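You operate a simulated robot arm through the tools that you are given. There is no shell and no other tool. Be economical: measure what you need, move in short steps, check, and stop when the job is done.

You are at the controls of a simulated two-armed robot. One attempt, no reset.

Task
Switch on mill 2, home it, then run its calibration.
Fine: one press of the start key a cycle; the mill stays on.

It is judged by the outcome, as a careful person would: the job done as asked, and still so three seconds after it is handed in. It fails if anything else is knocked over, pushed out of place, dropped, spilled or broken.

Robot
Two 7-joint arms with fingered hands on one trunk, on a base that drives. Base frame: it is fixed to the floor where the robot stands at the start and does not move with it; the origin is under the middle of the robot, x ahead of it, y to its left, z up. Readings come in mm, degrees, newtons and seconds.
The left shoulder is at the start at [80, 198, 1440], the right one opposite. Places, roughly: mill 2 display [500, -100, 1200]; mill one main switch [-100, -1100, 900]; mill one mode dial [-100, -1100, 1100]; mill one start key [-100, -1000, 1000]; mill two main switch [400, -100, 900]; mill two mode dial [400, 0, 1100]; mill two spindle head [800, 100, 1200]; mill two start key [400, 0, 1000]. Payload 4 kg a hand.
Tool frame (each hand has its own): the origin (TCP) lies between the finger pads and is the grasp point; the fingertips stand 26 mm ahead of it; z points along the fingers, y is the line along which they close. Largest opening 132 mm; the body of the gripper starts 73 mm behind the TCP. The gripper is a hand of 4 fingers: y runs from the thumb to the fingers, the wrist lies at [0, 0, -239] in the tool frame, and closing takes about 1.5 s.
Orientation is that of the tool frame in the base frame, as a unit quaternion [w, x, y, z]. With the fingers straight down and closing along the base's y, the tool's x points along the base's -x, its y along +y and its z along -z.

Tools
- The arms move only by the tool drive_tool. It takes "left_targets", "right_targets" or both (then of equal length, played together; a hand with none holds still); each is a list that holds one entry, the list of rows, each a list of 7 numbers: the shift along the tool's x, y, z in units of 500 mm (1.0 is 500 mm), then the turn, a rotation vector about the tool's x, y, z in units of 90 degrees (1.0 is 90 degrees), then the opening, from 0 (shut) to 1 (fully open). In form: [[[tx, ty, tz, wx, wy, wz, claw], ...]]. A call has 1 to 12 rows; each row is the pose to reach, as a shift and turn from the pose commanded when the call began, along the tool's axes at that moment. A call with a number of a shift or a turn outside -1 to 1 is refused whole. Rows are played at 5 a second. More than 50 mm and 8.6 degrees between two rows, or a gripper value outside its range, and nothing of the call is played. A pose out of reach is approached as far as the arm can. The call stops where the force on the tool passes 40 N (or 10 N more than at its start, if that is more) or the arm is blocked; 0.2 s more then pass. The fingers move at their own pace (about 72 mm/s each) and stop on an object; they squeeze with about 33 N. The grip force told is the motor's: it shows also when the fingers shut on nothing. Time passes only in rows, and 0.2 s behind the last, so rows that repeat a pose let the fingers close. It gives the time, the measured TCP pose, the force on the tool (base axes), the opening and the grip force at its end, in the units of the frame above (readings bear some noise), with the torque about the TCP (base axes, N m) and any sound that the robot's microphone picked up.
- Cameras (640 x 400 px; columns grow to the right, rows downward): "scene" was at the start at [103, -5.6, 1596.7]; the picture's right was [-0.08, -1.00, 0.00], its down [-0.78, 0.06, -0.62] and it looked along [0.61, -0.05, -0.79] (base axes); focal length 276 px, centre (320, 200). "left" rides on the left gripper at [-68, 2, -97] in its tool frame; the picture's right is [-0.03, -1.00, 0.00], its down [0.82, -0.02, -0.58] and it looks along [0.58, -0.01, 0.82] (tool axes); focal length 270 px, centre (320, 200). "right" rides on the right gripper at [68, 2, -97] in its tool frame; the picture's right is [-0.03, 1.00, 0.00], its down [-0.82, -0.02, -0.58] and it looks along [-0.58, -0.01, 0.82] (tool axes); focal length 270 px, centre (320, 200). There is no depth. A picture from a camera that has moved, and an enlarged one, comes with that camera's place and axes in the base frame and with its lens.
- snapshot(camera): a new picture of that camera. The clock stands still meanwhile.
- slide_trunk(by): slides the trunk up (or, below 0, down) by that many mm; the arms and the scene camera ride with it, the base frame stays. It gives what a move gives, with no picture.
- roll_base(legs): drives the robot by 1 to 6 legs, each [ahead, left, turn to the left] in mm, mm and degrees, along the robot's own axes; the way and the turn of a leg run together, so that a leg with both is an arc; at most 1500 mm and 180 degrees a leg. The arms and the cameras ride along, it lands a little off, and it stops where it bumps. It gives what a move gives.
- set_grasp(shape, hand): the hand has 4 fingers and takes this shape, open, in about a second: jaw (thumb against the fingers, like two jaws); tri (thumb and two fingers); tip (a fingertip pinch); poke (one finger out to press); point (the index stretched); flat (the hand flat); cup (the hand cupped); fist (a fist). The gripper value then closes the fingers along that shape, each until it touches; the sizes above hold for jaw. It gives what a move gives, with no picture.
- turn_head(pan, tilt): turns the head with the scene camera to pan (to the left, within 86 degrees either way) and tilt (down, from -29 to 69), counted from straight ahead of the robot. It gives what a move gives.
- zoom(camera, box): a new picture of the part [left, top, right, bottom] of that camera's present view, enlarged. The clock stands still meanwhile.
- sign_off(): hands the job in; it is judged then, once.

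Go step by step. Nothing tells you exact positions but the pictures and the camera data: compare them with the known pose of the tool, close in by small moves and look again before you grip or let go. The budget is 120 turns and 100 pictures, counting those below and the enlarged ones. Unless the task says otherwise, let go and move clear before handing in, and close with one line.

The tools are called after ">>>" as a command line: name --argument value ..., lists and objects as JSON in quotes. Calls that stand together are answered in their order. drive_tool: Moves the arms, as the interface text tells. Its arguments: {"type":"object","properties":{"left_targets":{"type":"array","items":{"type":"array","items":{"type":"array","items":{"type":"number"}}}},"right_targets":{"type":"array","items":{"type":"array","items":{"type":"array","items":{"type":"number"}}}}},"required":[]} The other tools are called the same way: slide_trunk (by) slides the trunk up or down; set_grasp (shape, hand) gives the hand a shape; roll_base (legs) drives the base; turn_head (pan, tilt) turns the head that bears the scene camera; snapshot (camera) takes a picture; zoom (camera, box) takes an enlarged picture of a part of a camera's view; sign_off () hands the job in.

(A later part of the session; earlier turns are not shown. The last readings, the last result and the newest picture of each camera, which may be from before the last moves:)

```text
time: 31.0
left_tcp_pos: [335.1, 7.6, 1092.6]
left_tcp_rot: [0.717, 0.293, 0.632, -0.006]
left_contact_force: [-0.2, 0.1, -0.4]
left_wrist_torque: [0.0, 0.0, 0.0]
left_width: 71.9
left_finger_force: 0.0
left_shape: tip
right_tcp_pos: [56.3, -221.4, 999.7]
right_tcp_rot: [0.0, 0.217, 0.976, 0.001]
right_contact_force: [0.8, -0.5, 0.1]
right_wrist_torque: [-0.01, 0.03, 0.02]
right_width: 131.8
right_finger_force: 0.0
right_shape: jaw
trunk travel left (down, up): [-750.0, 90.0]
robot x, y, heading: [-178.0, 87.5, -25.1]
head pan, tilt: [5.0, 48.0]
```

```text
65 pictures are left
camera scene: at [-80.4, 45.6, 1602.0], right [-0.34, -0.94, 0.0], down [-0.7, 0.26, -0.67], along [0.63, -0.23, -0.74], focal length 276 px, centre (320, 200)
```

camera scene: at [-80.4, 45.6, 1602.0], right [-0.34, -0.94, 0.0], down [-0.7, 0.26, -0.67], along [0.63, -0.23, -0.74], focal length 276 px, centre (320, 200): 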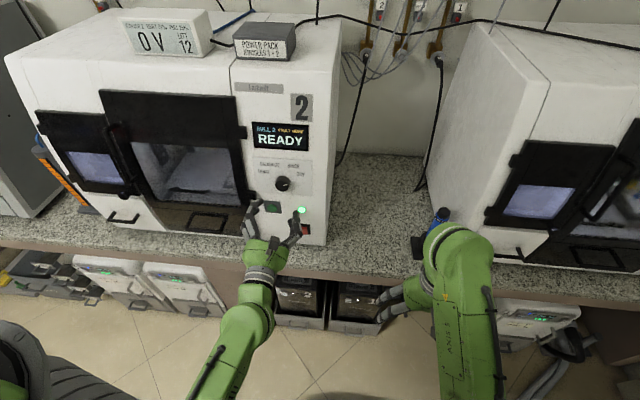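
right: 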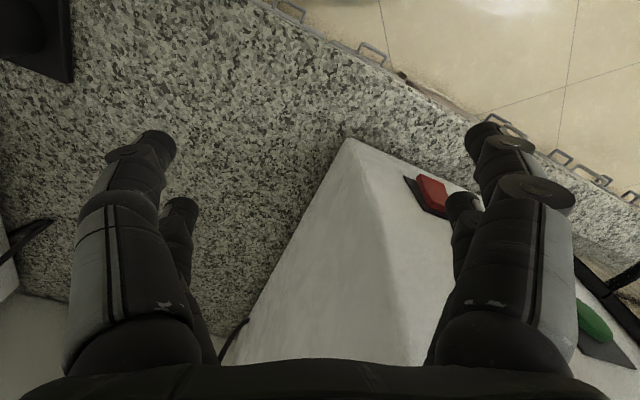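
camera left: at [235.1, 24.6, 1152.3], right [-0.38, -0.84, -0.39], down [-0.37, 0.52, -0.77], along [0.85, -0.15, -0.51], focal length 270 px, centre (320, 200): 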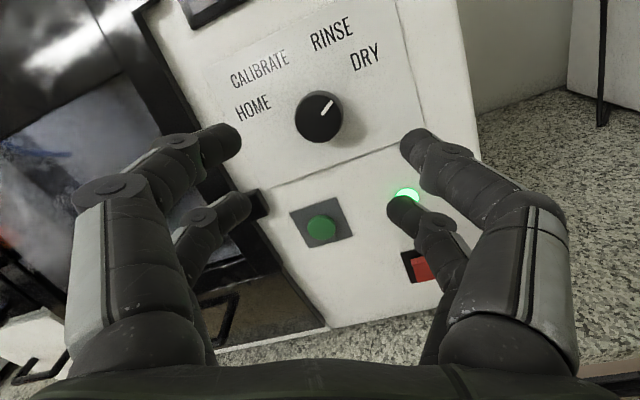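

The knob's front centre triangulates to about [414,-31,1106]. I'll line up and advance to just short of the knob, then look.

>>> drive_tool --left_targets '[[[-0.0214, 0.007, 0.02, 0, 0, 0, 0.55], [-0.0214, 0.007, 0.07, 0, 0, 0, 0.55], [-0.0214, 0.007, 0.09, 0, 0, 0, 0.55]]]'

>>> snapshot --camera "left"

>>> zoom --camera "scene" --box '[240, 140, 330, 230]'

```text
time: 31.8
left_tcp_pos: [374.3, -12.7, 1105.6]
left_tcp_rot: [0.717, 0.29, 0.634, -0.006]
left_contact_force: [0.8, 0.0, 0.3]
left_wrist_torque: [-0.05, 0.01, 0.0]
left_width: 72.2
left_finger_force: 0.0
left_shape: tip
right_tcp_pos: [55.9, -222.8, 999.5]
right_tcp_rot: [0.0, 0.218, 0.976, 0.0]
right_contact_force: [-0.1, -0.3, 0.2]
right_wrist_torque: [0.0, -0.02, 0.02]
right_width: 131.7
right_finger_force: 0.1
right_shape: jaw
trunk travel left (down, up): [-750.0, 90.0]
robot x, y, heading: [-179.8, 86.7, -24.7]
head pan, tilt: [5.0, 48.0]
```

```text
64 pictures are left
camera left: at [275.9, 4.3, 1165.1], right [-0.38, -0.84, -0.39], down [-0.37, 0.52, -0.77], along [0.85, -0.15, -0.51], focal length 270 px, centre (320, 200)
```

left: 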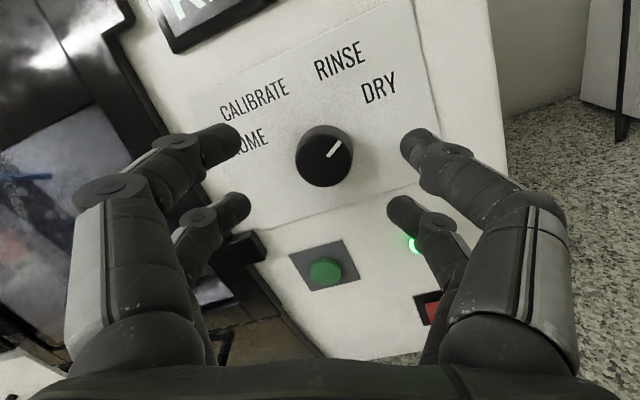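

```text
4.44 times, centred on (285, 185) of scene
camera zoom: at [-79.9, 45.3, 1602.0], right [-0.34, -0.94, 0.0], down [-0.7, 0.26, -0.67], along [0.63, -0.23, -0.74], focal length 1227 px, centre (476, 267)
```

zoom: 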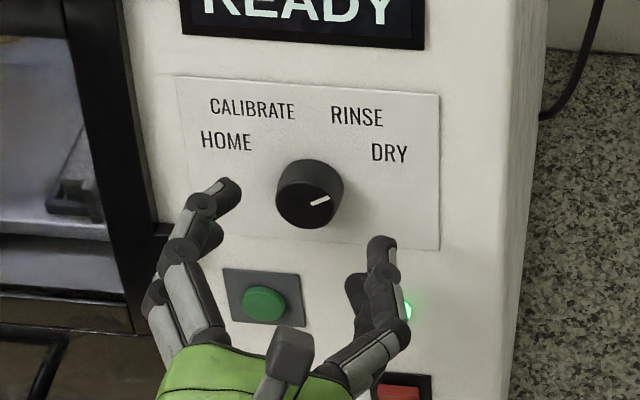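

Alignment looks good. I'll go in 29 mm and close on the knob.

>>> drive_tool --left_targets '[[[0, 0, 0.02, 0, 0, 0, 0.55], [0, 0, 0.04, 0, 0, 0, 0.55], [0, 0, 0.058, 0, 0, 0, 0.55], [0, 0, 0.058, 0, 0, 0, 0.2], [0, 0, 0.058, 0, 0, 0, 0.2], [0, 0, 0.058, 0, 0, 0, 0.2], [0, 0, 0.058, 0, 0, 0, 0.1], [0, 0, 0.058, 0, 0, 0, 0.1]]]'

>>> snapshot --camera "left"

```text
time: 33.6
left_tcp_pos: [399.9, -25.5, 1106.8]
left_tcp_rot: [0.717, 0.292, 0.633, -0.006]
left_contact_force: [-2.7, -1.0, -1.3]
left_wrist_torque: [0.0, 0.09, -0.05]
left_width: 14.1
left_finger_force: 0.0
left_shape: tip
right_tcp_pos: [56.9, -221.8, 999.6]
right_tcp_rot: [0.001, 0.218, 0.976, 0.0]
right_contact_force: [-0.1, -0.3, -0.7]
right_wrist_torque: [-0.03, -0.02, 0.0]
right_width: 131.7
right_finger_force: 0.0
right_shape: jaw
trunk travel left (down, up): [-750.0, 90.0]
robot x, y, heading: [-178.2, 84.0, -25.3]
head pan, tilt: [5.0, 48.0]
```

```text
62 pictures are left
camera left: at [300.2, -8.9, 1165.6], right [-0.38, -0.84, -0.39], down [-0.37, 0.52, -0.77], along [0.85, -0.15, -0.51], focal length 270 px, centre (320, 200)
```

left: 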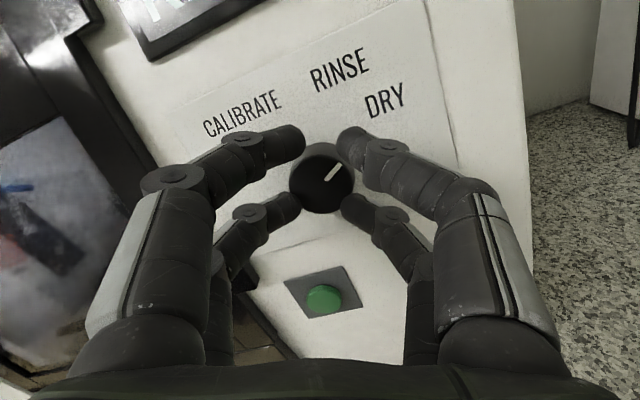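

The fingers straddle the knob but haven't firmly gripped. I'll close further.

>>> drive_tool --left_targets '[[[0, 0, 0, 0, 0, 0, 0], [0, 0, 0, 0, 0, 0, 0], [0, 0, 0, 0, 0, 0, 0], [0, 0, 0, 0, 0, 0, 0]]]'

>>> zoom --camera "left" --box '[220, 80, 420, 260]'

>>> zoom --camera "scene" --box '[240, 140, 330, 230]'

```text
time: 34.6
left_tcp_pos: [399.6, -25.9, 1106.0]
left_tcp_rot: [0.717, 0.291, 0.633, -0.007]
left_contact_force: [-0.6, 0.4, -0.9]
left_wrist_torque: [0.04, 0.06, -0.02]
left_width: 0.0
left_finger_force: 32.6
left_shape: tip
right_tcp_pos: [57.3, -222.9, 999.8]
right_tcp_rot: [0.001, 0.218, 0.976, 0.0]
right_contact_force: [0.3, -1.1, 0.0]
right_wrist_torque: [0.01, 0.01, -0.04]
right_width: 132.0
right_finger_force: 0.1
right_shape: jaw
trunk travel left (down, up): [-750.0, 90.0]
robot x, y, heading: [-179.2, 82.4, -24.8]
head pan, tilt: [5.0, 48.0]
```

```text
2.22 times, centred on (320, 170) of left
camera zoom: at [300.6, -8.6, 1165.7], right [-0.38, -0.84, -0.39], down [-0.37, 0.52, -0.77], along [0.85, -0.15, -0.51], focal length 601 px, centre (320, 267)
```

zoom: 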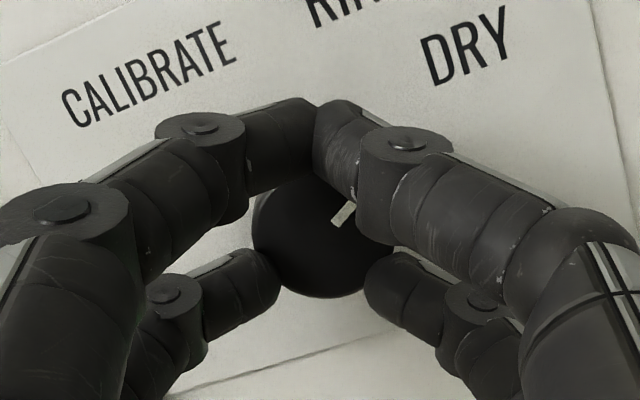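

```text
4.44 times, centred on (285, 185) of scene
camera zoom: at [-80.5, 45.7, 1602.0], right [-0.34, -0.94, 0.0], down [-0.7, 0.26, -0.67], along [0.63, -0.23, -0.74], focal length 1227 px, centre (476, 267)
```

zoom: 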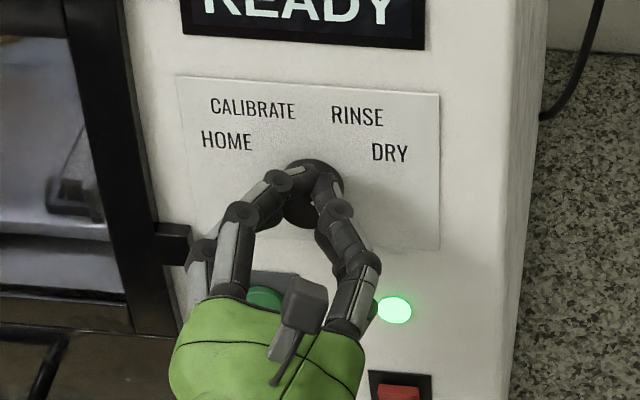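

The pairs sit 40 mm apart and the knob (about 36 mm) lies between them. I'll open, shift so the upper pair is centred on the knob, and close again.

>>> drive_tool --left_targets '[[[0, 0, 0, 0, 0, 0, 0.55], [0, 0, 0, 0, 0, 0, 0.55], [0, 0, 0, 0, 0, 0, 0.55], [0, 0, 0, 0, 0, 0, 0.55], [0.024, 0, 0, 0, 0, 0, 0.55], [0.048, 0, 0, 0, 0, 0, 0.55], [0.048, 0, 0, 0, 0, 0, 0], [0.048, 0, 0, 0, 0, 0, 0], [0.048, 0, 0, 0, 0, 0, 0], [0.048, 0, 0, 0, 0, 0, 0], [0.048, 0, 0, 0, 0, 0, 0]]]'

>>> snapshot --camera "left"

>>> zoom --camera "scene" --box '[240, 140, 330, 230]'

```text
time: 37.0
left_tcp_pos: [403.9, -19.3, 1083.1]
left_tcp_rot: [0.716, 0.293, 0.633, -0.007]
left_contact_force: [-6.1, -10.1, -6.4]
left_wrist_torque: [0.24, 0.03, -0.35]
left_width: 3.2
left_finger_force: 32.7
left_shape: tip
right_tcp_pos: [55.8, -223.8, 998.9]
right_tcp_rot: [0.0, 0.218, 0.976, 0.001]
right_contact_force: [0.1, 0.3, -0.1]
right_wrist_torque: [-0.02, 0.01, 0.02]
right_width: 131.9
right_finger_force: 0.0
right_shape: jaw
trunk travel left (down, up): [-750.0, 90.0]
robot x, y, heading: [-177.4, 87.6, -25.1]
head pan, tilt: [5.0, 48.0]
```

```text
59 pictures are left
camera left: at [304.4, -2.5, 1142.3], right [-0.39, -0.84, -0.39], down [-0.37, 0.53, -0.77], along [0.85, -0.15, -0.51], focal length 270 px, centre (320, 200)
```

left: 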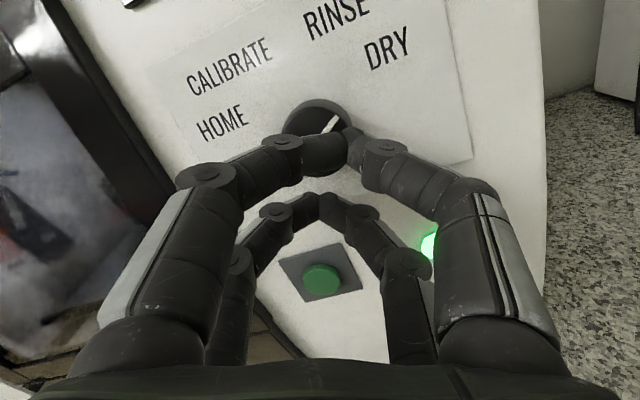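

```text
4.44 times, centred on (285, 185) of scene
camera zoom: at [-81.2, 42.9, 1601.9], right [-0.34, -0.94, 0.0], down [-0.7, 0.26, -0.67], along [0.63, -0.23, -0.74], focal length 1227 px, centre (476, 267)
```

zoom: 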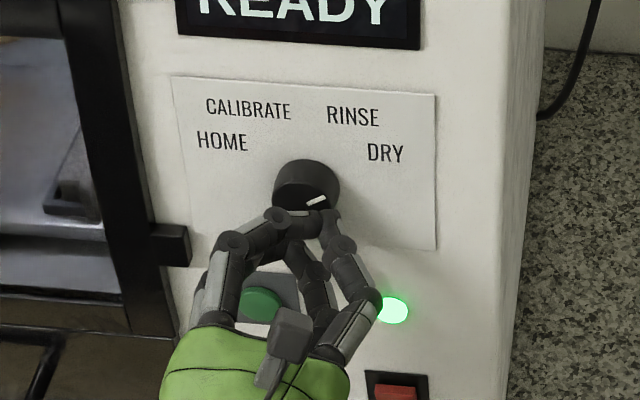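

The tips closed in front of the knob: its front face is at about n≈392, so I was too shallow. I'll open, go 9 mm deeper at this centring, and close again.

>>> drive_tool --left_targets '[[[0, 0, 0, 0, 0, 0, 0.55], [0, 0, 0, 0, 0, 0, 0.55], [0, 0, 0, 0, 0, 0, 0.55], [0, 0, 0, 0, 0, 0, 0.55], [0, 0, 0.01, 0, 0, 0, 0.55], [0, 0, 0.018, 0, 0, 0, 0.55], [0, 0, 0.018, 0, 0, 0, 0], [0, 0, 0.018, 0, 0, 0, 0], [0, 0, 0.018, 0, 0, 0, 0], [0, 0, 0.018, 0, 0, 0, 0], [0, 0, 0.018, 0, 0, 0, 0]]]'

>>> snapshot --camera "left"

>>> zoom --camera "scene" --box '[240, 140, 330, 230]'

```text
time: 39.4
left_tcp_pos: [413.5, -20.2, 1085.5]
left_tcp_rot: [0.717, 0.291, 0.633, -0.006]
left_contact_force: [-0.7, -0.6, 0.7]
left_wrist_torque: [0.0, -0.07, 0.03]
left_width: 14.7
left_finger_force: 32.7
left_shape: tip
right_tcp_pos: [55.7, -222.2, 998.8]
right_tcp_rot: [0.0, 0.217, 0.976, -0.001]
right_contact_force: [0.1, -0.4, 0.2]
right_wrist_torque: [0.01, -0.01, 0.01]
right_width: 131.9
right_finger_force: 0.0
right_shape: jaw
trunk travel left (down, up): [-750.0, 90.0]
robot x, y, heading: [-182.1, 86.9, -25.0]
head pan, tilt: [5.0, 48.0]
```

```text
57 pictures are left
camera left: at [314.0, -3.8, 1144.9], right [-0.38, -0.84, -0.39], down [-0.37, 0.52, -0.77], along [0.85, -0.15, -0.51], focal length 270 px, centre (320, 200)
```

left: 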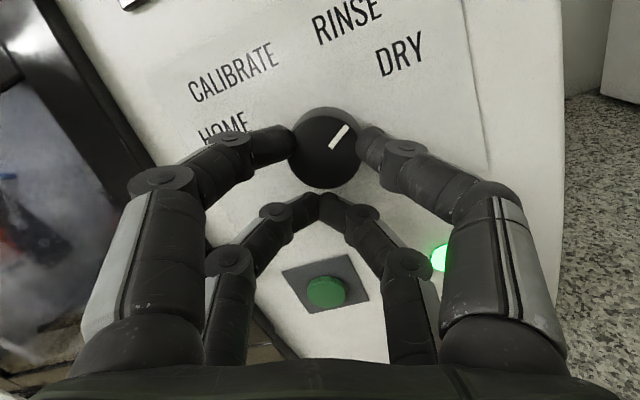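

```text
4.44 times, centred on (285, 185) of scene
camera zoom: at [-80.8, 45.4, 1602.0], right [-0.34, -0.94, 0.0], down [-0.7, 0.26, -0.67], along [0.63, -0.23, -0.74], focal length 1227 px, centre (476, 267)
```

zoom: 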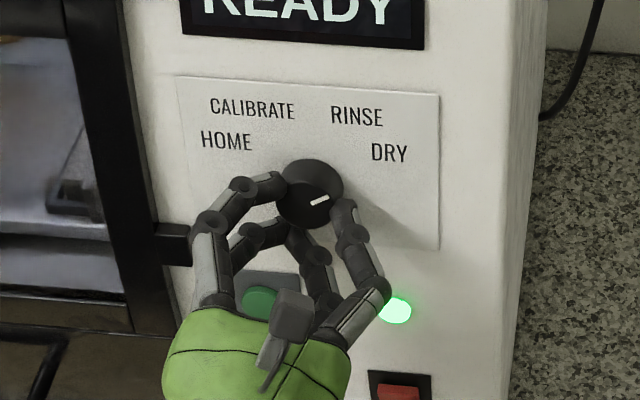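

The upper pair now grips the knob diametrally. I'll turn it counter-clockwise about the knob's own axis, checking after 40°.

>>> drive_tool --left_targets '[[[0.0005, -0.0053, 0, 0, 0, -0.0889, 0], [0.0002, -0.0107, 0, 0, 0, -0.1778, 0], [-0.0008, -0.016, 0, 0, 0, -0.2667, 0], [-0.0026, -0.021, 0, 0, 0, -0.3556, 0], [-0.005, -0.0258, 0, 0, 0, -0.4444, 0]]]'

>>> snapshot --camera "left"

```text
time: 40.6
left_tcp_pos: [409.0, -30.2, 1083.2]
left_tcp_rot: [0.672, 0.055, 0.693, -0.253]
left_contact_force: [12.3, 8.3, 12.9]
left_wrist_torque: [-0.07, 0.12, 0.61]
left_width: 13.9
left_finger_force: 32.8
left_shape: tip
right_tcp_pos: [57.3, -220.2, 1000.8]
right_tcp_rot: [-0.001, 0.216, 0.976, -0.001]
right_contact_force: [-0.5, 0.2, 0.1]
right_wrist_torque: [0.01, 0.01, 0.03]
right_width: 132.1
right_finger_force: 0.0
right_shape: jaw
trunk travel left (down, up): [-750.0, 90.0]
robot x, y, heading: [-178.2, 85.8, -25.1]
head pan, tilt: [5.0, 48.0]
```

```text
55 pictures are left
camera left: at [329.8, 29.9, 1144.2], right [-0.41, -0.86, 0.3], down [-0.6, 0.01, -0.8], along [0.68, -0.51, -0.52], focal length 270 px, centre (320, 200)
```

left: 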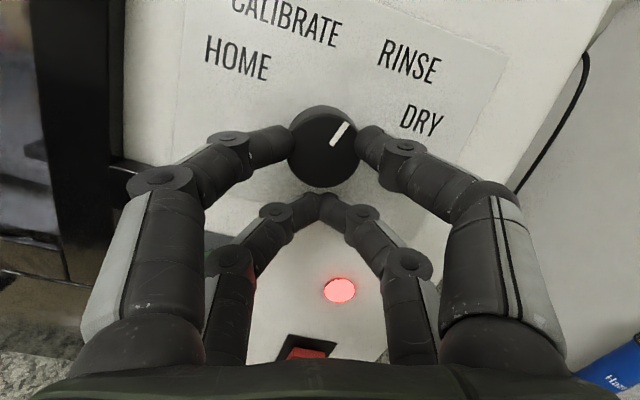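

The knob turned, but the lamp went red. I'll check the display.

>>> zoom --camera "scene" --box '[230, 110, 340, 250]'

```text
2.86 times, centred on (285, 180) of scene
camera zoom: at [-79.0, 48.9, 1602.1], right [-0.34, -0.94, 0.0], down [-0.7, 0.25, -0.67], along [0.63, -0.23, -0.74], focal length 789 px, centre (420, 257)
```

zoom: 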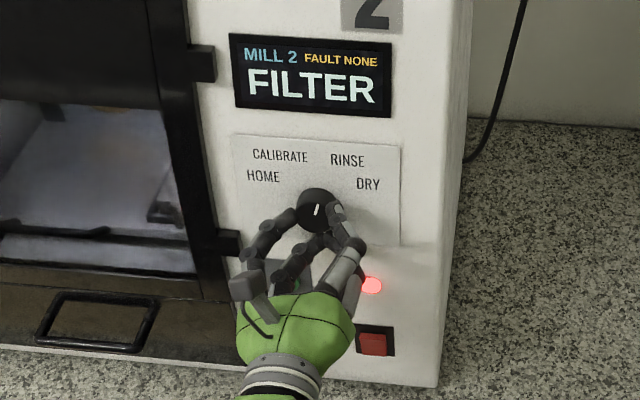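

The display reads FILTER (fault field still NONE). I'll read the other instruments and labels for a clue before touching anything.

>>> turn_head --pan 5 --tilt 25

>>> snapshot --camera "scene"

>>> zoom --camera "scene" --box '[160, 80, 360, 320]'

```text
time: 41.5
left_tcp_pos: [408.4, -29.1, 1081.9]
left_tcp_rot: [0.673, 0.056, 0.694, -0.252]
left_contact_force: [15.6, 11.8, 19.0]
left_wrist_torque: [-0.1, 0.05, 0.65]
left_width: 13.2
left_finger_force: 32.8
left_shape: tip
right_tcp_pos: [57.8, -220.0, 1001.4]
right_tcp_rot: [0.001, 0.216, 0.976, 0.0]
right_contact_force: [0.2, -1.2, 0.1]
right_wrist_torque: [-0.03, 0.02, 0.02]
right_width: 132.0
right_finger_force: 0.1
right_shape: jaw
trunk travel left (down, up): [-750.0, 90.0]
robot x, y, heading: [-179.8, 85.5, -25.1]
head pan, tilt: [5.0, 25.0]
```

```text
53 pictures are left
camera scene: at [-66.5, 45.1, 1636.8], right [-0.34, -0.94, 0.0], down [-0.4, 0.14, -0.91], along [0.85, -0.31, -0.42], focal length 276 px, centre (320, 200)
```

scene: 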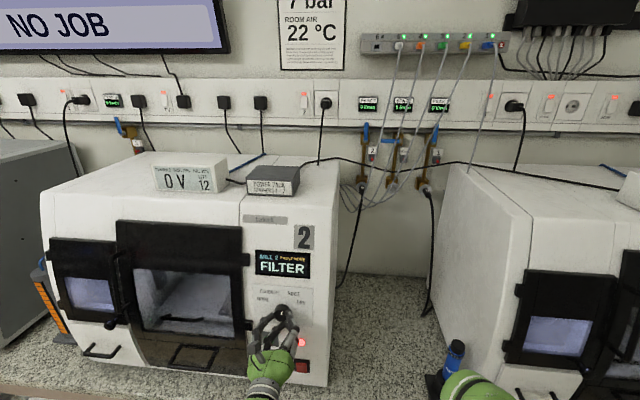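

```text
1.67 times, centred on (260, 200) of scene
camera zoom: at [-66.5, 45.1, 1636.8], right [-0.34, -0.94, 0.0], down [-0.4, 0.14, -0.91], along [0.85, -0.31, -0.42], focal length 460 px, centre (420, 200)
```

zoom: 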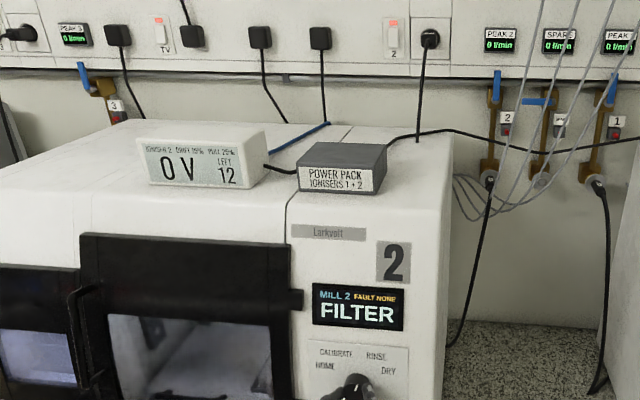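

Valves and displays give no cause; the dial is now at RINSE, which may simply be asking for a filter. I'll continue the turn towards HOME and watch the display.

>>> drive_tool --left_targets '[[[-0.0021, -0.0038, 0, 0, 0, -0.0889, 0], [-0.0048, -0.0074, 0, 0, 0, -0.1778, 0], [-0.0062, -0.012, 0, 0, 0, -0.2667, 0], [-0.0081, -0.0164, 0, 0, 0, -0.3556, 0], [-0.0106, -0.0204, 0, 0, 0, -0.4444, 0]]]'

>>> zoom --camera "scene" --box '[230, 240, 350, 400]'

>>> snapshot --camera "left"

```text
time: 42.6
left_tcp_pos: [402.8, -35.6, 1086.3]
left_tcp_rot: [0.544, -0.185, 0.673, -0.466]
left_contact_force: [-3.7, 13.8, -2.0]
left_wrist_torque: [-0.2, -0.14, 0.22]
left_width: 13.1
left_finger_force: 33.4
left_shape: tip
right_tcp_pos: [55.6, -219.9, 1001.0]
right_tcp_rot: [0.001, 0.217, 0.976, -0.001]
right_contact_force: [0.1, 1.2, 0.1]
right_wrist_torque: [0.02, -0.02, -0.01]
right_width: 132.2
right_finger_force: 0.0
right_shape: jaw
trunk travel left (down, up): [-750.0, 90.0]
robot x, y, heading: [-177.8, 84.8, -25.1]
head pan, tilt: [5.0, 25.0]
```

```text
2.50 times, centred on (290, 320) of scene
camera zoom: at [-69.1, 45.3, 1636.8], right [-0.34, -0.94, 0.0], down [-0.4, 0.14, -0.91], along [0.85, -0.31, -0.42], focal length 690 px, centre (395, -100)
```

zoom: 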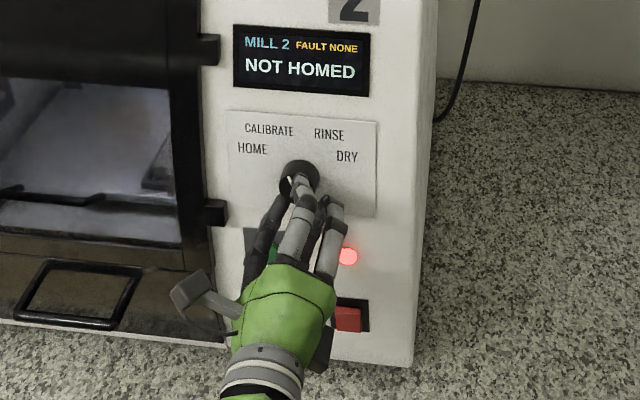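

```text
50 pictures are left
camera left: at [339.6, 56.6, 1120.6], right [-0.25, -0.48, 0.84], down [-0.81, -0.38, -0.45], along [0.54, -0.79, -0.29], focal length 270 px, centre (320, 200)
```

left: 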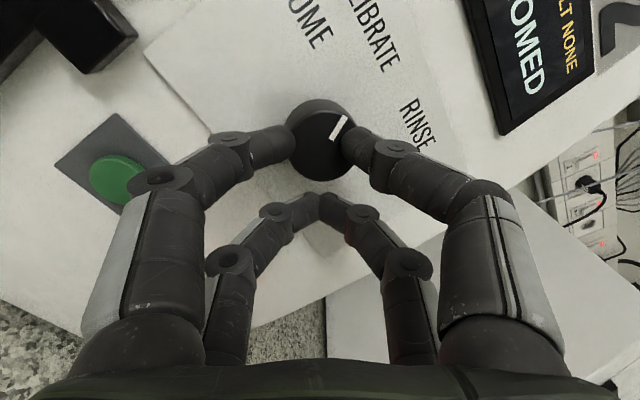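

That confirms it: the display depends on the dial (CALIBRATE shows NOT HOMED). One more 40° step takes it to HOME.

>>> drive_tool --left_targets '[[[-0.0009, -0.0041, 0, 0, 0, -0.0889, 0], [-0.0024, -0.008, 0, 0, 0, -0.1778, 0], [-0.0037, -0.0126, 0, 0, 0, -0.2667, 0], [-0.0057, -0.0169, 0, 0, 0, -0.3556, 0], [-0.0083, -0.0209, 0, 0, 0, -0.4444, 0]]]'

>>> zoom --camera "scene" --box '[230, 240, 350, 400]'

>>> snapshot --camera "left"

```text
time: 43.9
left_tcp_pos: [402.1, -37.7, 1098.2]
left_tcp_rot: [-0.352, 0.404, -0.568, 0.624]
left_contact_force: [-11.2, 12.0, -16.0]
left_wrist_torque: [0.35, 0.45, 0.38]
left_width: 12.6
left_finger_force: 33.0
left_shape: tip
right_tcp_pos: [56.3, -221.1, 1000.2]
right_tcp_rot: [0.0, 0.218, 0.976, -0.001]
right_contact_force: [0.3, 0.6, 0.3]
right_wrist_torque: [0.01, 0.03, -0.04]
right_width: 131.7
right_finger_force: 0.1
right_shape: jaw
trunk travel left (down, up): [-750.0, 90.0]
robot x, y, heading: [-180.2, 84.7, -25.3]
head pan, tilt: [5.0, 25.0]
```

```text
2.50 times, centred on (290, 320) of scene
camera zoom: at [-68.2, 44.4, 1636.8], right [-0.34, -0.94, 0.0], down [-0.4, 0.14, -0.91], along [0.85, -0.31, -0.42], focal length 690 px, centre (395, -100)
```

zoom: 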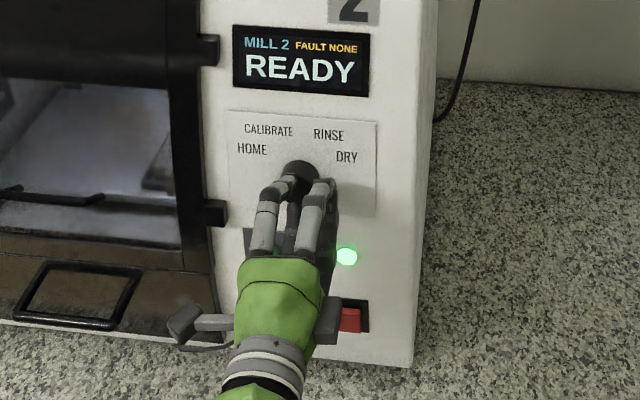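

```text
48 pictures are left
camera left: at [343.7, 62.8, 1086.0], right [0.03, 0.13, 0.99], down [-0.87, -0.49, 0.09], along [0.49, -0.86, 0.1], focal length 270 px, centre (320, 200)
```

left: 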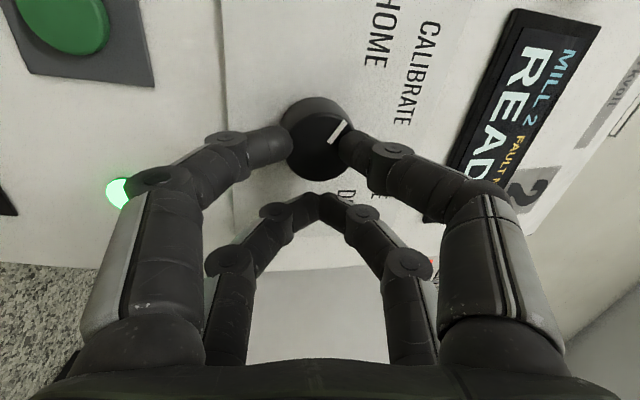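

Dial is at HOME and the display reads READY. I'll let go, back off, and then locate the start key.

>>> drive_tool --left_targets '[[[0, 0, 0, 0, 0, 0, 0.45], [0, 0, 0, 0, 0, 0, 0.45], [0, 0, 0, 0, 0, 0, 0.45], [0, 0, -0.04, 0, 0, 0, 0.45], [0, 0, -0.1, 0, 0, 0, 0.45], [0, 0, -0.16, 0, 0, 0, 0], [0, 0, -0.16, 0, 0, 0, 0], [0, 0, -0.16, 0, 0, 0, 0], [0, 0, -0.16, 0, 0, 0, 0]]]'

>>> snapshot --camera "left"

>>> snapshot --camera "scene"

```text
time: 45.9
left_tcp_pos: [329.5, -6.5, 1098.5]
left_tcp_rot: [-0.353, 0.403, -0.569, 0.624]
left_contact_force: [-0.3, 0.2, -0.8]
left_wrist_torque: [0.01, 0.01, -0.02]
left_width: 0.3
left_finger_force: 32.7
left_shape: tip
right_tcp_pos: [55.1, -221.6, 999.8]
right_tcp_rot: [0.001, 0.217, 0.976, 0.0]
right_contact_force: [0.4, 0.2, -0.8]
right_wrist_torque: [0.02, 0.0, 0.0]
right_width: 132.0
right_finger_force: 0.0
right_shape: jaw
trunk travel left (down, up): [-750.0, 90.0]
robot x, y, heading: [-177.9, 87.7, -25.6]
head pan, tilt: [5.0, 25.0]
```

```text
47 pictures are left
camera left: at [272.3, 94.9, 1086.6], right [0.03, 0.13, 0.99], down [-0.87, -0.49, 0.09], along [0.49, -0.87, 0.1], focal length 270 px, centre (320, 200)
```

left: 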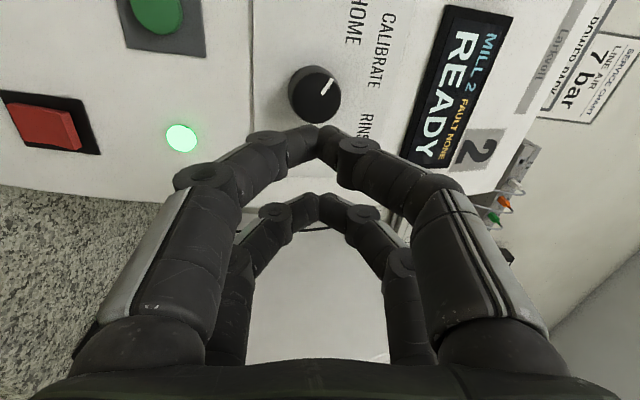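

```text
46 pictures are left
camera scene: at [-68.4, 41.3, 1636.8], right [-0.34, -0.94, 0.0], down [-0.4, 0.14, -0.91], along [0.85, -0.31, -0.42], focal length 276 px, centre (320, 200)
```

scene: 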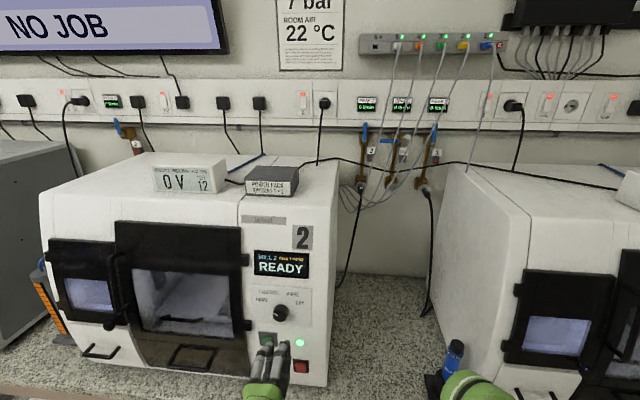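

The start key's face triangulates to about [444,0,999]. I'll bring the leading tip pair to 40 mm in front of it with a slight yaw.

>>> drive_tool --left_targets '[[[-0.024, 0.047, 0.014, 0, 0.033, 0, 0], [-0.048, 0.095, 0.028, 0, 0.067, 0, 0], [-0.072, 0.142, 0.042, 0, 0.1, 0, 0], [-0.0964, 0.189, 0.0568, 0, 0.133, 0, 0], [-0.0964, 0.189, 0.0568, 0, 0.133, 0, 0]]]'

>>> snapshot --camera "left"

>>> zoom --camera "scene" --box '[230, 240, 350, 400]'

```text
time: 47.0
left_tcp_pos: [374.8, 13.3, 999.1]
left_tcp_rot: [-0.291, 0.335, -0.603, 0.663]
left_contact_force: [-0.2, 0.1, 0.2]
left_wrist_torque: [0.03, 0.03, 0.02]
left_width: 0.2
left_finger_force: 32.9
left_shape: tip
right_tcp_pos: [56.5, -222.1, 1000.0]
right_tcp_rot: [0.0, 0.217, 0.976, 0.0]
right_contact_force: [-0.6, -0.1, -1.3]
right_wrist_torque: [0.03, 0.02, 0.02]
right_width: 131.8
right_finger_force: 0.0
right_shape: jaw
trunk travel left (down, up): [-750.0, 90.0]
robot x, y, heading: [-175.7, 84.9, -25.1]
head pan, tilt: [5.0, 25.0]
```

```text
45 pictures are left
camera left: at [340.5, 124.6, 986.4], right [0.03, 0.12, 0.99], down [-0.95, -0.29, 0.07], along [0.3, -0.95, 0.11], focal length 270 px, centre (320, 200)
```

left: 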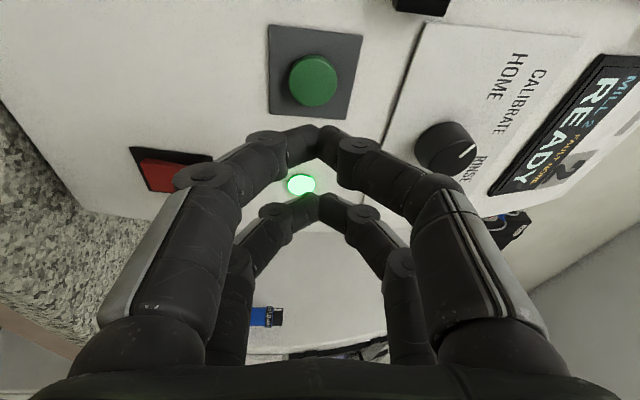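

```text
2.50 times, centred on (290, 320) of scene
camera zoom: at [-68.1, 41.0, 1636.8], right [-0.34, -0.94, 0.0], down [-0.4, 0.15, -0.91], along [0.85, -0.31, -0.42], focal length 690 px, centre (395, -100)
```

zoom: 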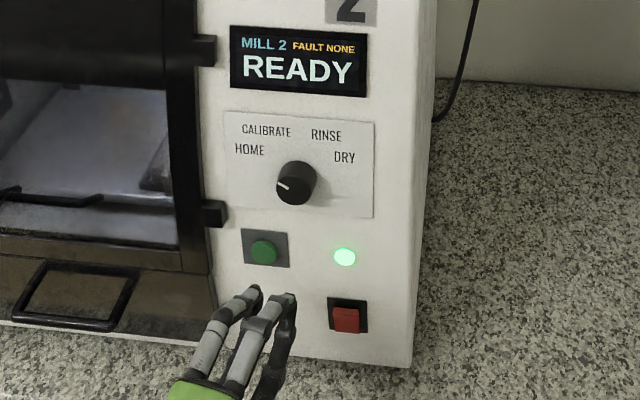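

Dial shows HOME and READY. The tip is centred within a few mm; I'll give the start key one press of small depth and back off again.

>>> drive_tool --left_targets '[[[-0.015, 0.0066, 0.0376, 0, 0, 0, 0], [-0.0202, 0.0072, 0.061, 0, 0, 0, 0], [-0.0228, 0.0076, 0.0728, 0, 0, 0, 0], [-0.0244, 0.0078, 0.0806, 0, 0, 0, 0], [-0.0262, 0.008, 0.0884, 0, 0, 0, 0], [-0.0202, 0.0072, 0.061, 0, 0, 0, 0], [-0.011, 0.006, 0.018, 0, 0, 0, 0]]]'

>>> zoom --camera "scene" --box '[230, 240, 350, 400]'

```text
time: 48.6
left_tcp_pos: [385.9, 14.5, 999.1]
left_tcp_rot: [-0.293, 0.335, -0.601, 0.664]
left_contact_force: [-1.5, -0.3, -0.6]
left_wrist_torque: [0.02, 0.0, 0.0]
left_width: 0.1
left_finger_force: 33.0
left_shape: tip
right_tcp_pos: [55.3, -222.4, 1001.0]
right_tcp_rot: [0.001, 0.217, 0.976, 0.0]
right_contact_force: [-0.3, 0.0, 0.6]
right_wrist_torque: [0.02, -0.03, 0.0]
right_width: 131.9
right_finger_force: 0.1
right_shape: jaw
trunk travel left (down, up): [-750.0, 90.0]
robot x, y, heading: [-180.3, 88.2, -25.0]
head pan, tilt: [5.0, 25.0]
heard: click
```

```text
2.50 times, centred on (290, 320) of scene
camera zoom: at [-69.3, 41.4, 1636.9], right [-0.34, -0.94, 0.0], down [-0.4, 0.14, -0.91], along [0.85, -0.31, -0.42], focal length 690 px, centre (395, -100)
```

zoom: 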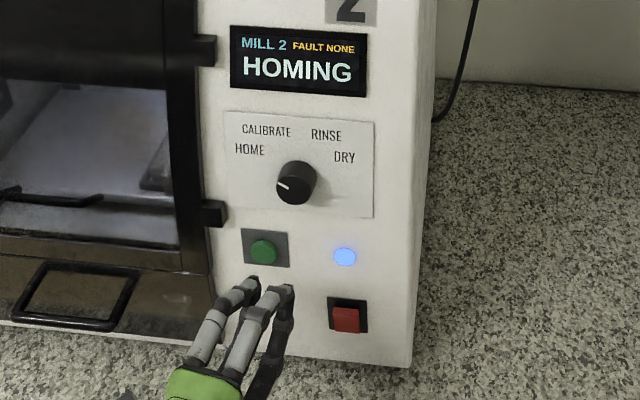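

Homing has started (one click). I'll back off 60 mm and let time pass without touching the mill.

>>> drive_tool --left_targets '[[[0.0108, -0.001, -0.049, 0, 0, 0, 0], [0.0215, -0.003, -0.098, 0, 0, 0, 0], [0.0258, -0.0034, -0.117, 0, 0, 0, 0], [0.0258, -0.0034, -0.117, 0, 0, 0, 0], [0.0258, -0.0034, -0.117, 0, 0, 0, 0], [0.0258, -0.0034, -0.117, 0, 0, 0, 0], [0.0258, -0.0034, -0.117, 0, 0, 0, 0], [0.0258, -0.0034, -0.117, 0, 0, 0, 0], [0.0258, -0.0034, -0.117, 0, 0, 0, 0], [0.0258, -0.0034, -0.117, 0, 0, 0, 0], [0.0258, -0.0034, -0.117, 0, 0, 0, 0], [0.0258, -0.0034, -0.117, 0, 0, 0, 0]]]'

>>> snapshot --camera "scene"

```text
time: 51.2
left_tcp_pos: [332.3, 36.6, 996.1]
left_tcp_rot: [-0.291, 0.336, -0.604, 0.662]
left_contact_force: [-0.4, 0.2, 0.2]
left_wrist_torque: [-0.02, -0.01, 0.02]
left_width: 0.3
left_finger_force: 32.7
left_shape: tip
right_tcp_pos: [58.8, -222.9, 999.9]
right_tcp_rot: [-0.001, 0.217, 0.976, 0.0]
right_contact_force: [0.9, 0.0, -0.7]
right_wrist_torque: [0.03, -0.02, 0.03]
right_width: 131.7
right_finger_force: 0.1
right_shape: jaw
trunk travel left (down, up): [-750.0, 90.0]
robot x, y, heading: [-180.5, 90.1, -25.0]
head pan, tilt: [5.0, 25.0]
```

```text
42 pictures are left
camera scene: at [-63.7, 39.5, 1636.6], right [-0.34, -0.94, 0.0], down [-0.4, 0.15, -0.91], along [0.85, -0.31, -0.43], focal length 276 px, centre (320, 200)
```

scene: 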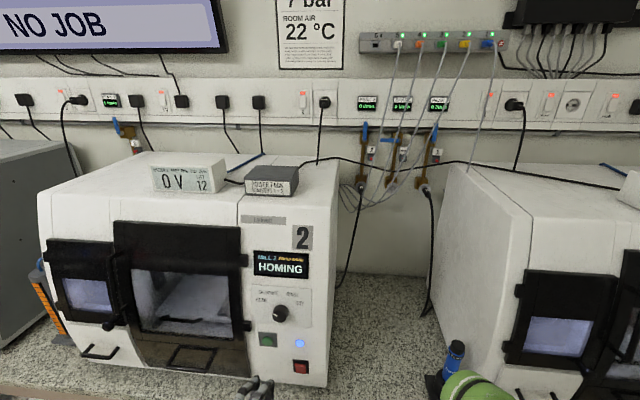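

Homing is still running. Meanwhile I'll position the open hand in front of the dial, clear of it.

>>> drive_tool --left_targets '[[[0.0143, -0.03, 0.0185, -0.006, -0.0217, 0.057, 0], [0.0287, -0.06, 0.037, -0.012, -0.0433, 0.114, 0], [0.043, -0.09, 0.0555, -0.018, -0.065, 0.1715, 0.3], [0.0573, -0.12, 0.074, -0.024, -0.0867, 0.2287, 0.55], [0.0717, -0.149, 0.0925, -0.03, -0.108, 0.2858, 0.55], [0.086, -0.179, 0.111, -0.036, -0.13, 0.343, 0.55], [0.086, -0.179, 0.111, -0.036, -0.13, 0.343, 0.55], [0.086, -0.179, 0.111, -0.036, -0.13, 0.343, 0.55], [0.086, -0.179, 0.111, -0.036, -0.13, 0.343, 0.55], [0.086, -0.179, 0.111, -0.036, -0.13, 0.343, 0.55]]]'

>>> snapshot --camera "left"

>>> zoom --camera "scene" --box '[230, 240, 350, 400]'

```text
time: 53.5
left_tcp_pos: [350.5, -22.1, 1091.2]
left_tcp_rot: [0.507, -0.235, 0.656, -0.507]
left_contact_force: [-0.9, 0.3, -0.5]
left_wrist_torque: [0.01, -0.01, 0.0]
left_width: 72.0
left_finger_force: 0.1
left_shape: tip
right_tcp_pos: [56.7, -223.7, 998.9]
right_tcp_rot: [0.0, 0.217, 0.976, 0.001]
right_contact_force: [0.2, 0.3, -0.3]
right_wrist_torque: [0.01, -0.01, 0.01]
right_width: 132.0
right_finger_force: 0.1
right_shape: jaw
trunk travel left (down, up): [-750.0, 90.0]
robot x, y, heading: [-178.8, 85.2, -25.0]
head pan, tilt: [5.0, 25.0]
```

```text
41 pictures are left
camera left: at [289.8, 76.0, 1115.5], right [-0.2, -0.35, 0.91], down [-0.83, -0.43, -0.35], along [0.52, -0.83, -0.21], focal length 270 px, centre (320, 200)
```

left: 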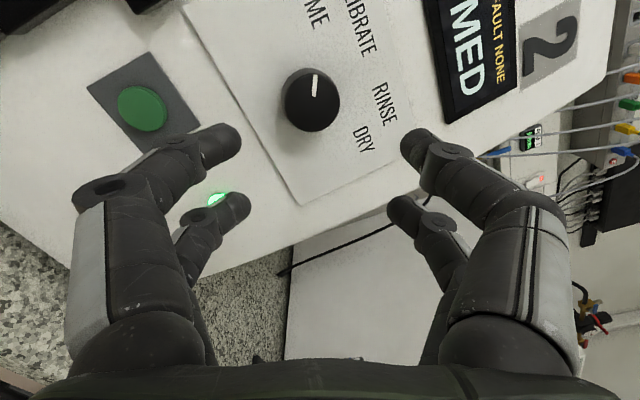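

```text
2.50 times, centred on (290, 320) of scene
camera zoom: at [-68.0, 40.7, 1636.8], right [-0.34, -0.94, 0.0], down [-0.4, 0.15, -0.91], along [0.85, -0.31, -0.42], focal length 690 px, centre (395, -100)
```

zoom: 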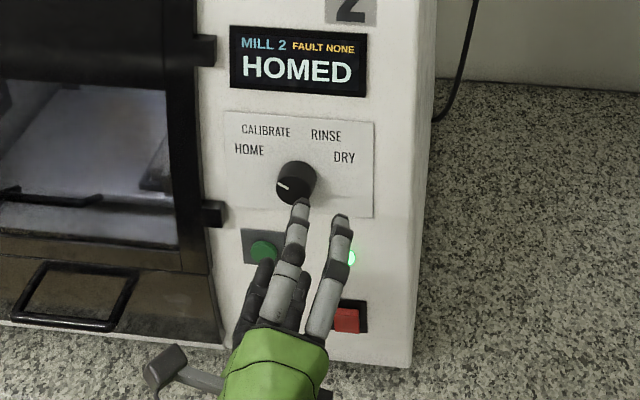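

Display reads HOMED. I'll go in on the knob with a small sideways correction and grip it.

>>> drive_tool --left_targets '[[[-0.0082, 0.0104, 0.02, 0, 0, 0, 0.55], [-0.0082, 0.0104, 0.06, 0, 0, 0, 0.55], [-0.0082, 0.0104, 0.09, 0, 0, 0, 0.55], [-0.0082, 0.0104, 0.112, 0, 0, 0, 0.55], [-0.0082, 0.0104, 0.112, 0, 0, 0, 0], [-0.0082, 0.0104, 0.112, 0, 0, 0, 0], [-0.0082, 0.0104, 0.112, 0, 0, 0, 0], [-0.0082, 0.0104, 0.112, 0, 0, 0, 0], [-0.0082, 0.0104, 0.112, 0, 0, 0, 0]]]'

>>> snapshot --camera "left"

```text
time: 55.5
left_tcp_pos: [402.6, -36.9, 1090.2]
left_tcp_rot: [0.507, -0.237, 0.655, -0.508]
left_contact_force: [-3.3, 3.5, -1.9]
left_wrist_torque: [-0.21, -0.25, -0.04]
left_width: 12.3
left_finger_force: 32.8
left_shape: tip
right_tcp_pos: [55.6, -221.5, 1000.7]
right_tcp_rot: [0.001, 0.217, 0.976, 0.0]
right_contact_force: [-0.7, 0.0, 0.4]
right_wrist_torque: [0.0, 0.02, -0.03]
right_width: 132.2
right_finger_force: 0.1
right_shape: jaw
trunk travel left (down, up): [-750.0, 90.0]
robot x, y, heading: [-180.5, 84.8, -25.2]
head pan, tilt: [5.0, 25.0]
```

```text
39 pictures are left
camera left: at [342.5, 60.4, 1114.3], right [-0.19, -0.35, 0.92], down [-0.83, -0.44, -0.34], along [0.52, -0.83, -0.21], focal length 270 px, centre (320, 200)
```

left: 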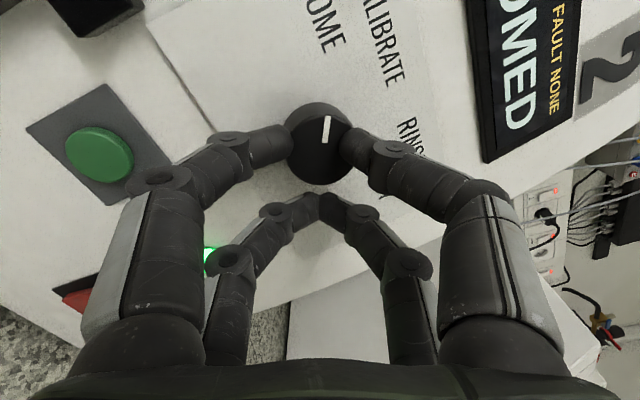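

Good grip. Turning 40° clockwise to CALIBRATE.

>>> drive_tool --left_targets '[[[-0.0003, 0.0045, 0, 0, 0, 0.0889, 0], [-0.0012, 0.0088, 0, 0, 0, 0.1778, 0], [-0.0028, 0.013, 0, 0, 0, 0.2667, 0], [-0.0049, 0.017, 0, 0, 0, 0.3556, 0], [-0.0075, 0.0206, 0, 0, 0, 0.4444, 0]]]'

>>> snapshot --camera "left"

>>> zoom --camera "scene" --box '[230, 240, 350, 400]'

```text
time: 56.6
left_tcp_pos: [405.3, -30.6, 1085.1]
left_tcp_rot: [0.651, 0.003, 0.696, -0.303]
left_contact_force: [-10.1, 3.4, -0.6]
left_wrist_torque: [-0.31, -0.34, -0.63]
left_width: 12.9
left_finger_force: 32.6
left_shape: tip
right_tcp_pos: [53.9, -221.4, 1000.3]
right_tcp_rot: [0.001, 0.217, 0.976, -0.001]
right_contact_force: [0.2, -0.2, -0.6]
right_wrist_torque: [-0.02, -0.02, 0.0]
right_width: 131.9
right_finger_force: 0.1
right_shape: jaw
trunk travel left (down, up): [-750.0, 90.0]
robot x, y, heading: [-179.9, 87.0, -25.1]
head pan, tilt: [5.0, 25.0]
```

```text
38 pictures are left
camera left: at [330.1, 36.7, 1142.9], right [-0.4, -0.81, 0.44], down [-0.66, -0.09, -0.75], along [0.64, -0.58, -0.49], focal length 270 px, centre (320, 200)
```

left: 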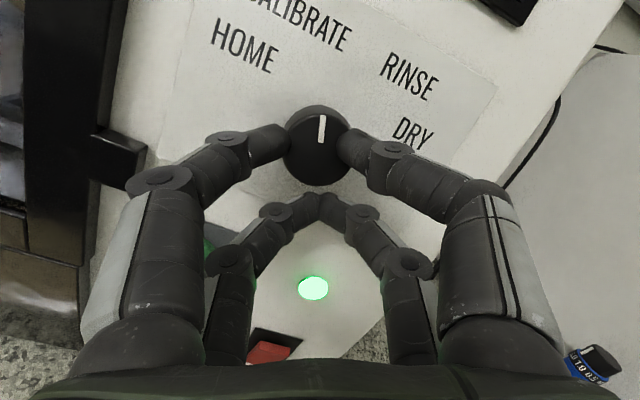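

```text
2.50 times, centred on (290, 320) of scene
camera zoom: at [-71.0, 41.7, 1637.0], right [-0.34, -0.94, 0.0], down [-0.4, 0.14, -0.91], along [0.85, -0.31, -0.42], focal length 690 px, centre (395, -100)
```

zoom: 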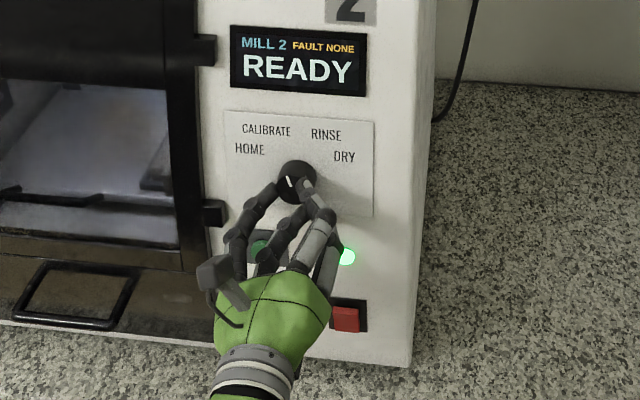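

READY with the pointer at CALIBRATE. Let go and back off, then return to the earlier pressing pose.

>>> drive_tool --left_targets '[[[0, 0, 0, 0, 0, 0, 0.45], [0, 0, 0, 0, 0, 0, 0.45], [0, 0, 0, 0, 0, 0, 0.45], [0, 0, -0.04, 0, 0, 0, 0.45], [0, 0, -0.1, 0, 0, 0, 0.45], [0, 0, -0.16, 0, 0, 0, 0], [0, 0, -0.16, 0, 0, 0, 0], [0, 0, -0.16, 0, 0, 0, 0], [0, 0, -0.16, 0, 0, 0, 0]]]'

>>> zoom --camera "scene" --box '[230, 240, 350, 400]'

```text
time: 58.6
left_tcp_pos: [335.3, 2.6, 1079.3]
left_tcp_rot: [0.65, 0.002, 0.697, -0.304]
left_contact_force: [0.2, -0.5, 0.5]
left_wrist_torque: [0.0, 0.01, -0.04]
left_width: 0.0
left_finger_force: 33.1
left_shape: tip
right_tcp_pos: [55.7, -222.9, 999.7]
right_tcp_rot: [0.0, 0.217, 0.976, 0.001]
right_contact_force: [0.0, -0.1, -0.3]
right_wrist_torque: [0.02, 0.01, 0.03]
right_width: 131.9
right_finger_force: 0.1
right_shape: jaw
trunk travel left (down, up): [-750.0, 90.0]
robot x, y, heading: [-183.0, 84.3, -25.1]
head pan, tilt: [5.0, 25.0]
```

```text
2.50 times, centred on (290, 320) of scene
camera zoom: at [-68.3, 41.2, 1636.8], right [-0.34, -0.94, 0.0], down [-0.4, 0.14, -0.91], along [0.85, -0.31, -0.42], focal length 690 px, centre (395, -100)
```

zoom: 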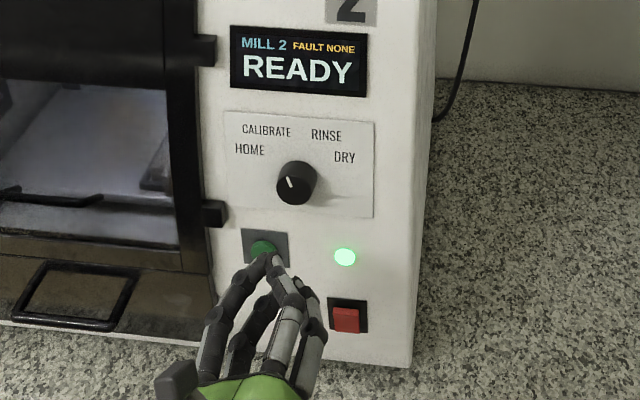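

Now back to the pressing pose, 40 mm in front of the start key.

>>> drive_tool --left_targets '[[[0.0125, 0.0116, 0.003, 0.0082, 0.0117, -0.0785, 0], [0.0249, 0.0233, 0.006, 0.0164, 0.0234, -0.157, 0], [0.0374, 0.0349, 0.01, 0.0246, 0.0351, -0.2355, 0], [0.0498, 0.0466, 0.015, 0.0328, 0.0468, -0.314, 0], [0.0623, 0.0582, 0.02, 0.041, 0.0585, -0.3925, 0], [0.0748, 0.0698, 0.026, 0.0492, 0.0702, -0.471, 0], [0.0872, 0.0815, 0.033, 0.0574, 0.0819, -0.5495, 0], [0.0997, 0.0931, 0.04, 0.0656, 0.0936, -0.628, 0], [0.1121, 0.1048, 0.048, 0.0738, 0.1053, -0.7065, 0], [0.1246, 0.1164, 0.0578, 0.082, 0.117, -0.785, 0], [0.1246, 0.1164, 0.0578, 0.082, 0.117, -0.785, 0]]]'

>>> snapshot --camera "left"

>>> zoom --camera "scene" --box '[230, 240, 350, 400]'

```text
time: 61.0
left_tcp_pos: [375.6, 11.6, 1000.4]
left_tcp_rot: [-0.291, 0.336, -0.603, 0.663]
left_contact_force: [-0.4, -0.7, 0.1]
left_wrist_torque: [0.0, 0.03, -0.03]
left_width: 0.2
left_finger_force: 33.3
left_shape: tip
right_tcp_pos: [56.3, -221.9, 1000.3]
right_tcp_rot: [0.0, 0.217, 0.976, 0.0]
right_contact_force: [0.4, 0.1, 0.6]
right_wrist_torque: [-0.02, 0.0, -0.02]
right_width: 131.6
right_finger_force: 0.1
right_shape: jaw
trunk travel left (down, up): [-750.0, 90.0]
robot x, y, heading: [-180.5, 82.6, -25.0]
head pan, tilt: [5.0, 25.0]
```

```text
35 pictures are left
camera left: at [340.1, 123.9, 987.2], right [0.03, 0.12, 0.99], down [-0.95, -0.29, 0.07], along [0.3, -0.95, 0.11], focal length 270 px, centre (320, 200)
```

left: 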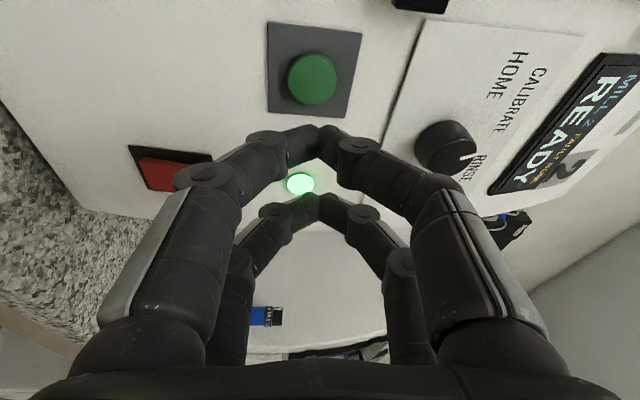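

```text
2.50 times, centred on (290, 320) of scene
camera zoom: at [-67.9, 41.0, 1636.8], right [-0.34, -0.94, 0.0], down [-0.4, 0.15, -0.91], along [0.85, -0.31, -0.42], focal length 690 px, centre (395, -100)
```

zoom: 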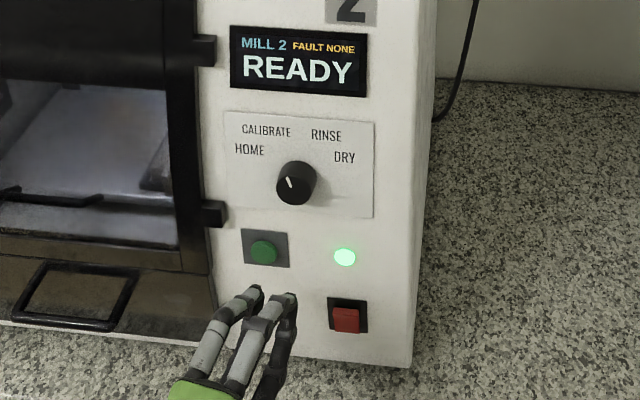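

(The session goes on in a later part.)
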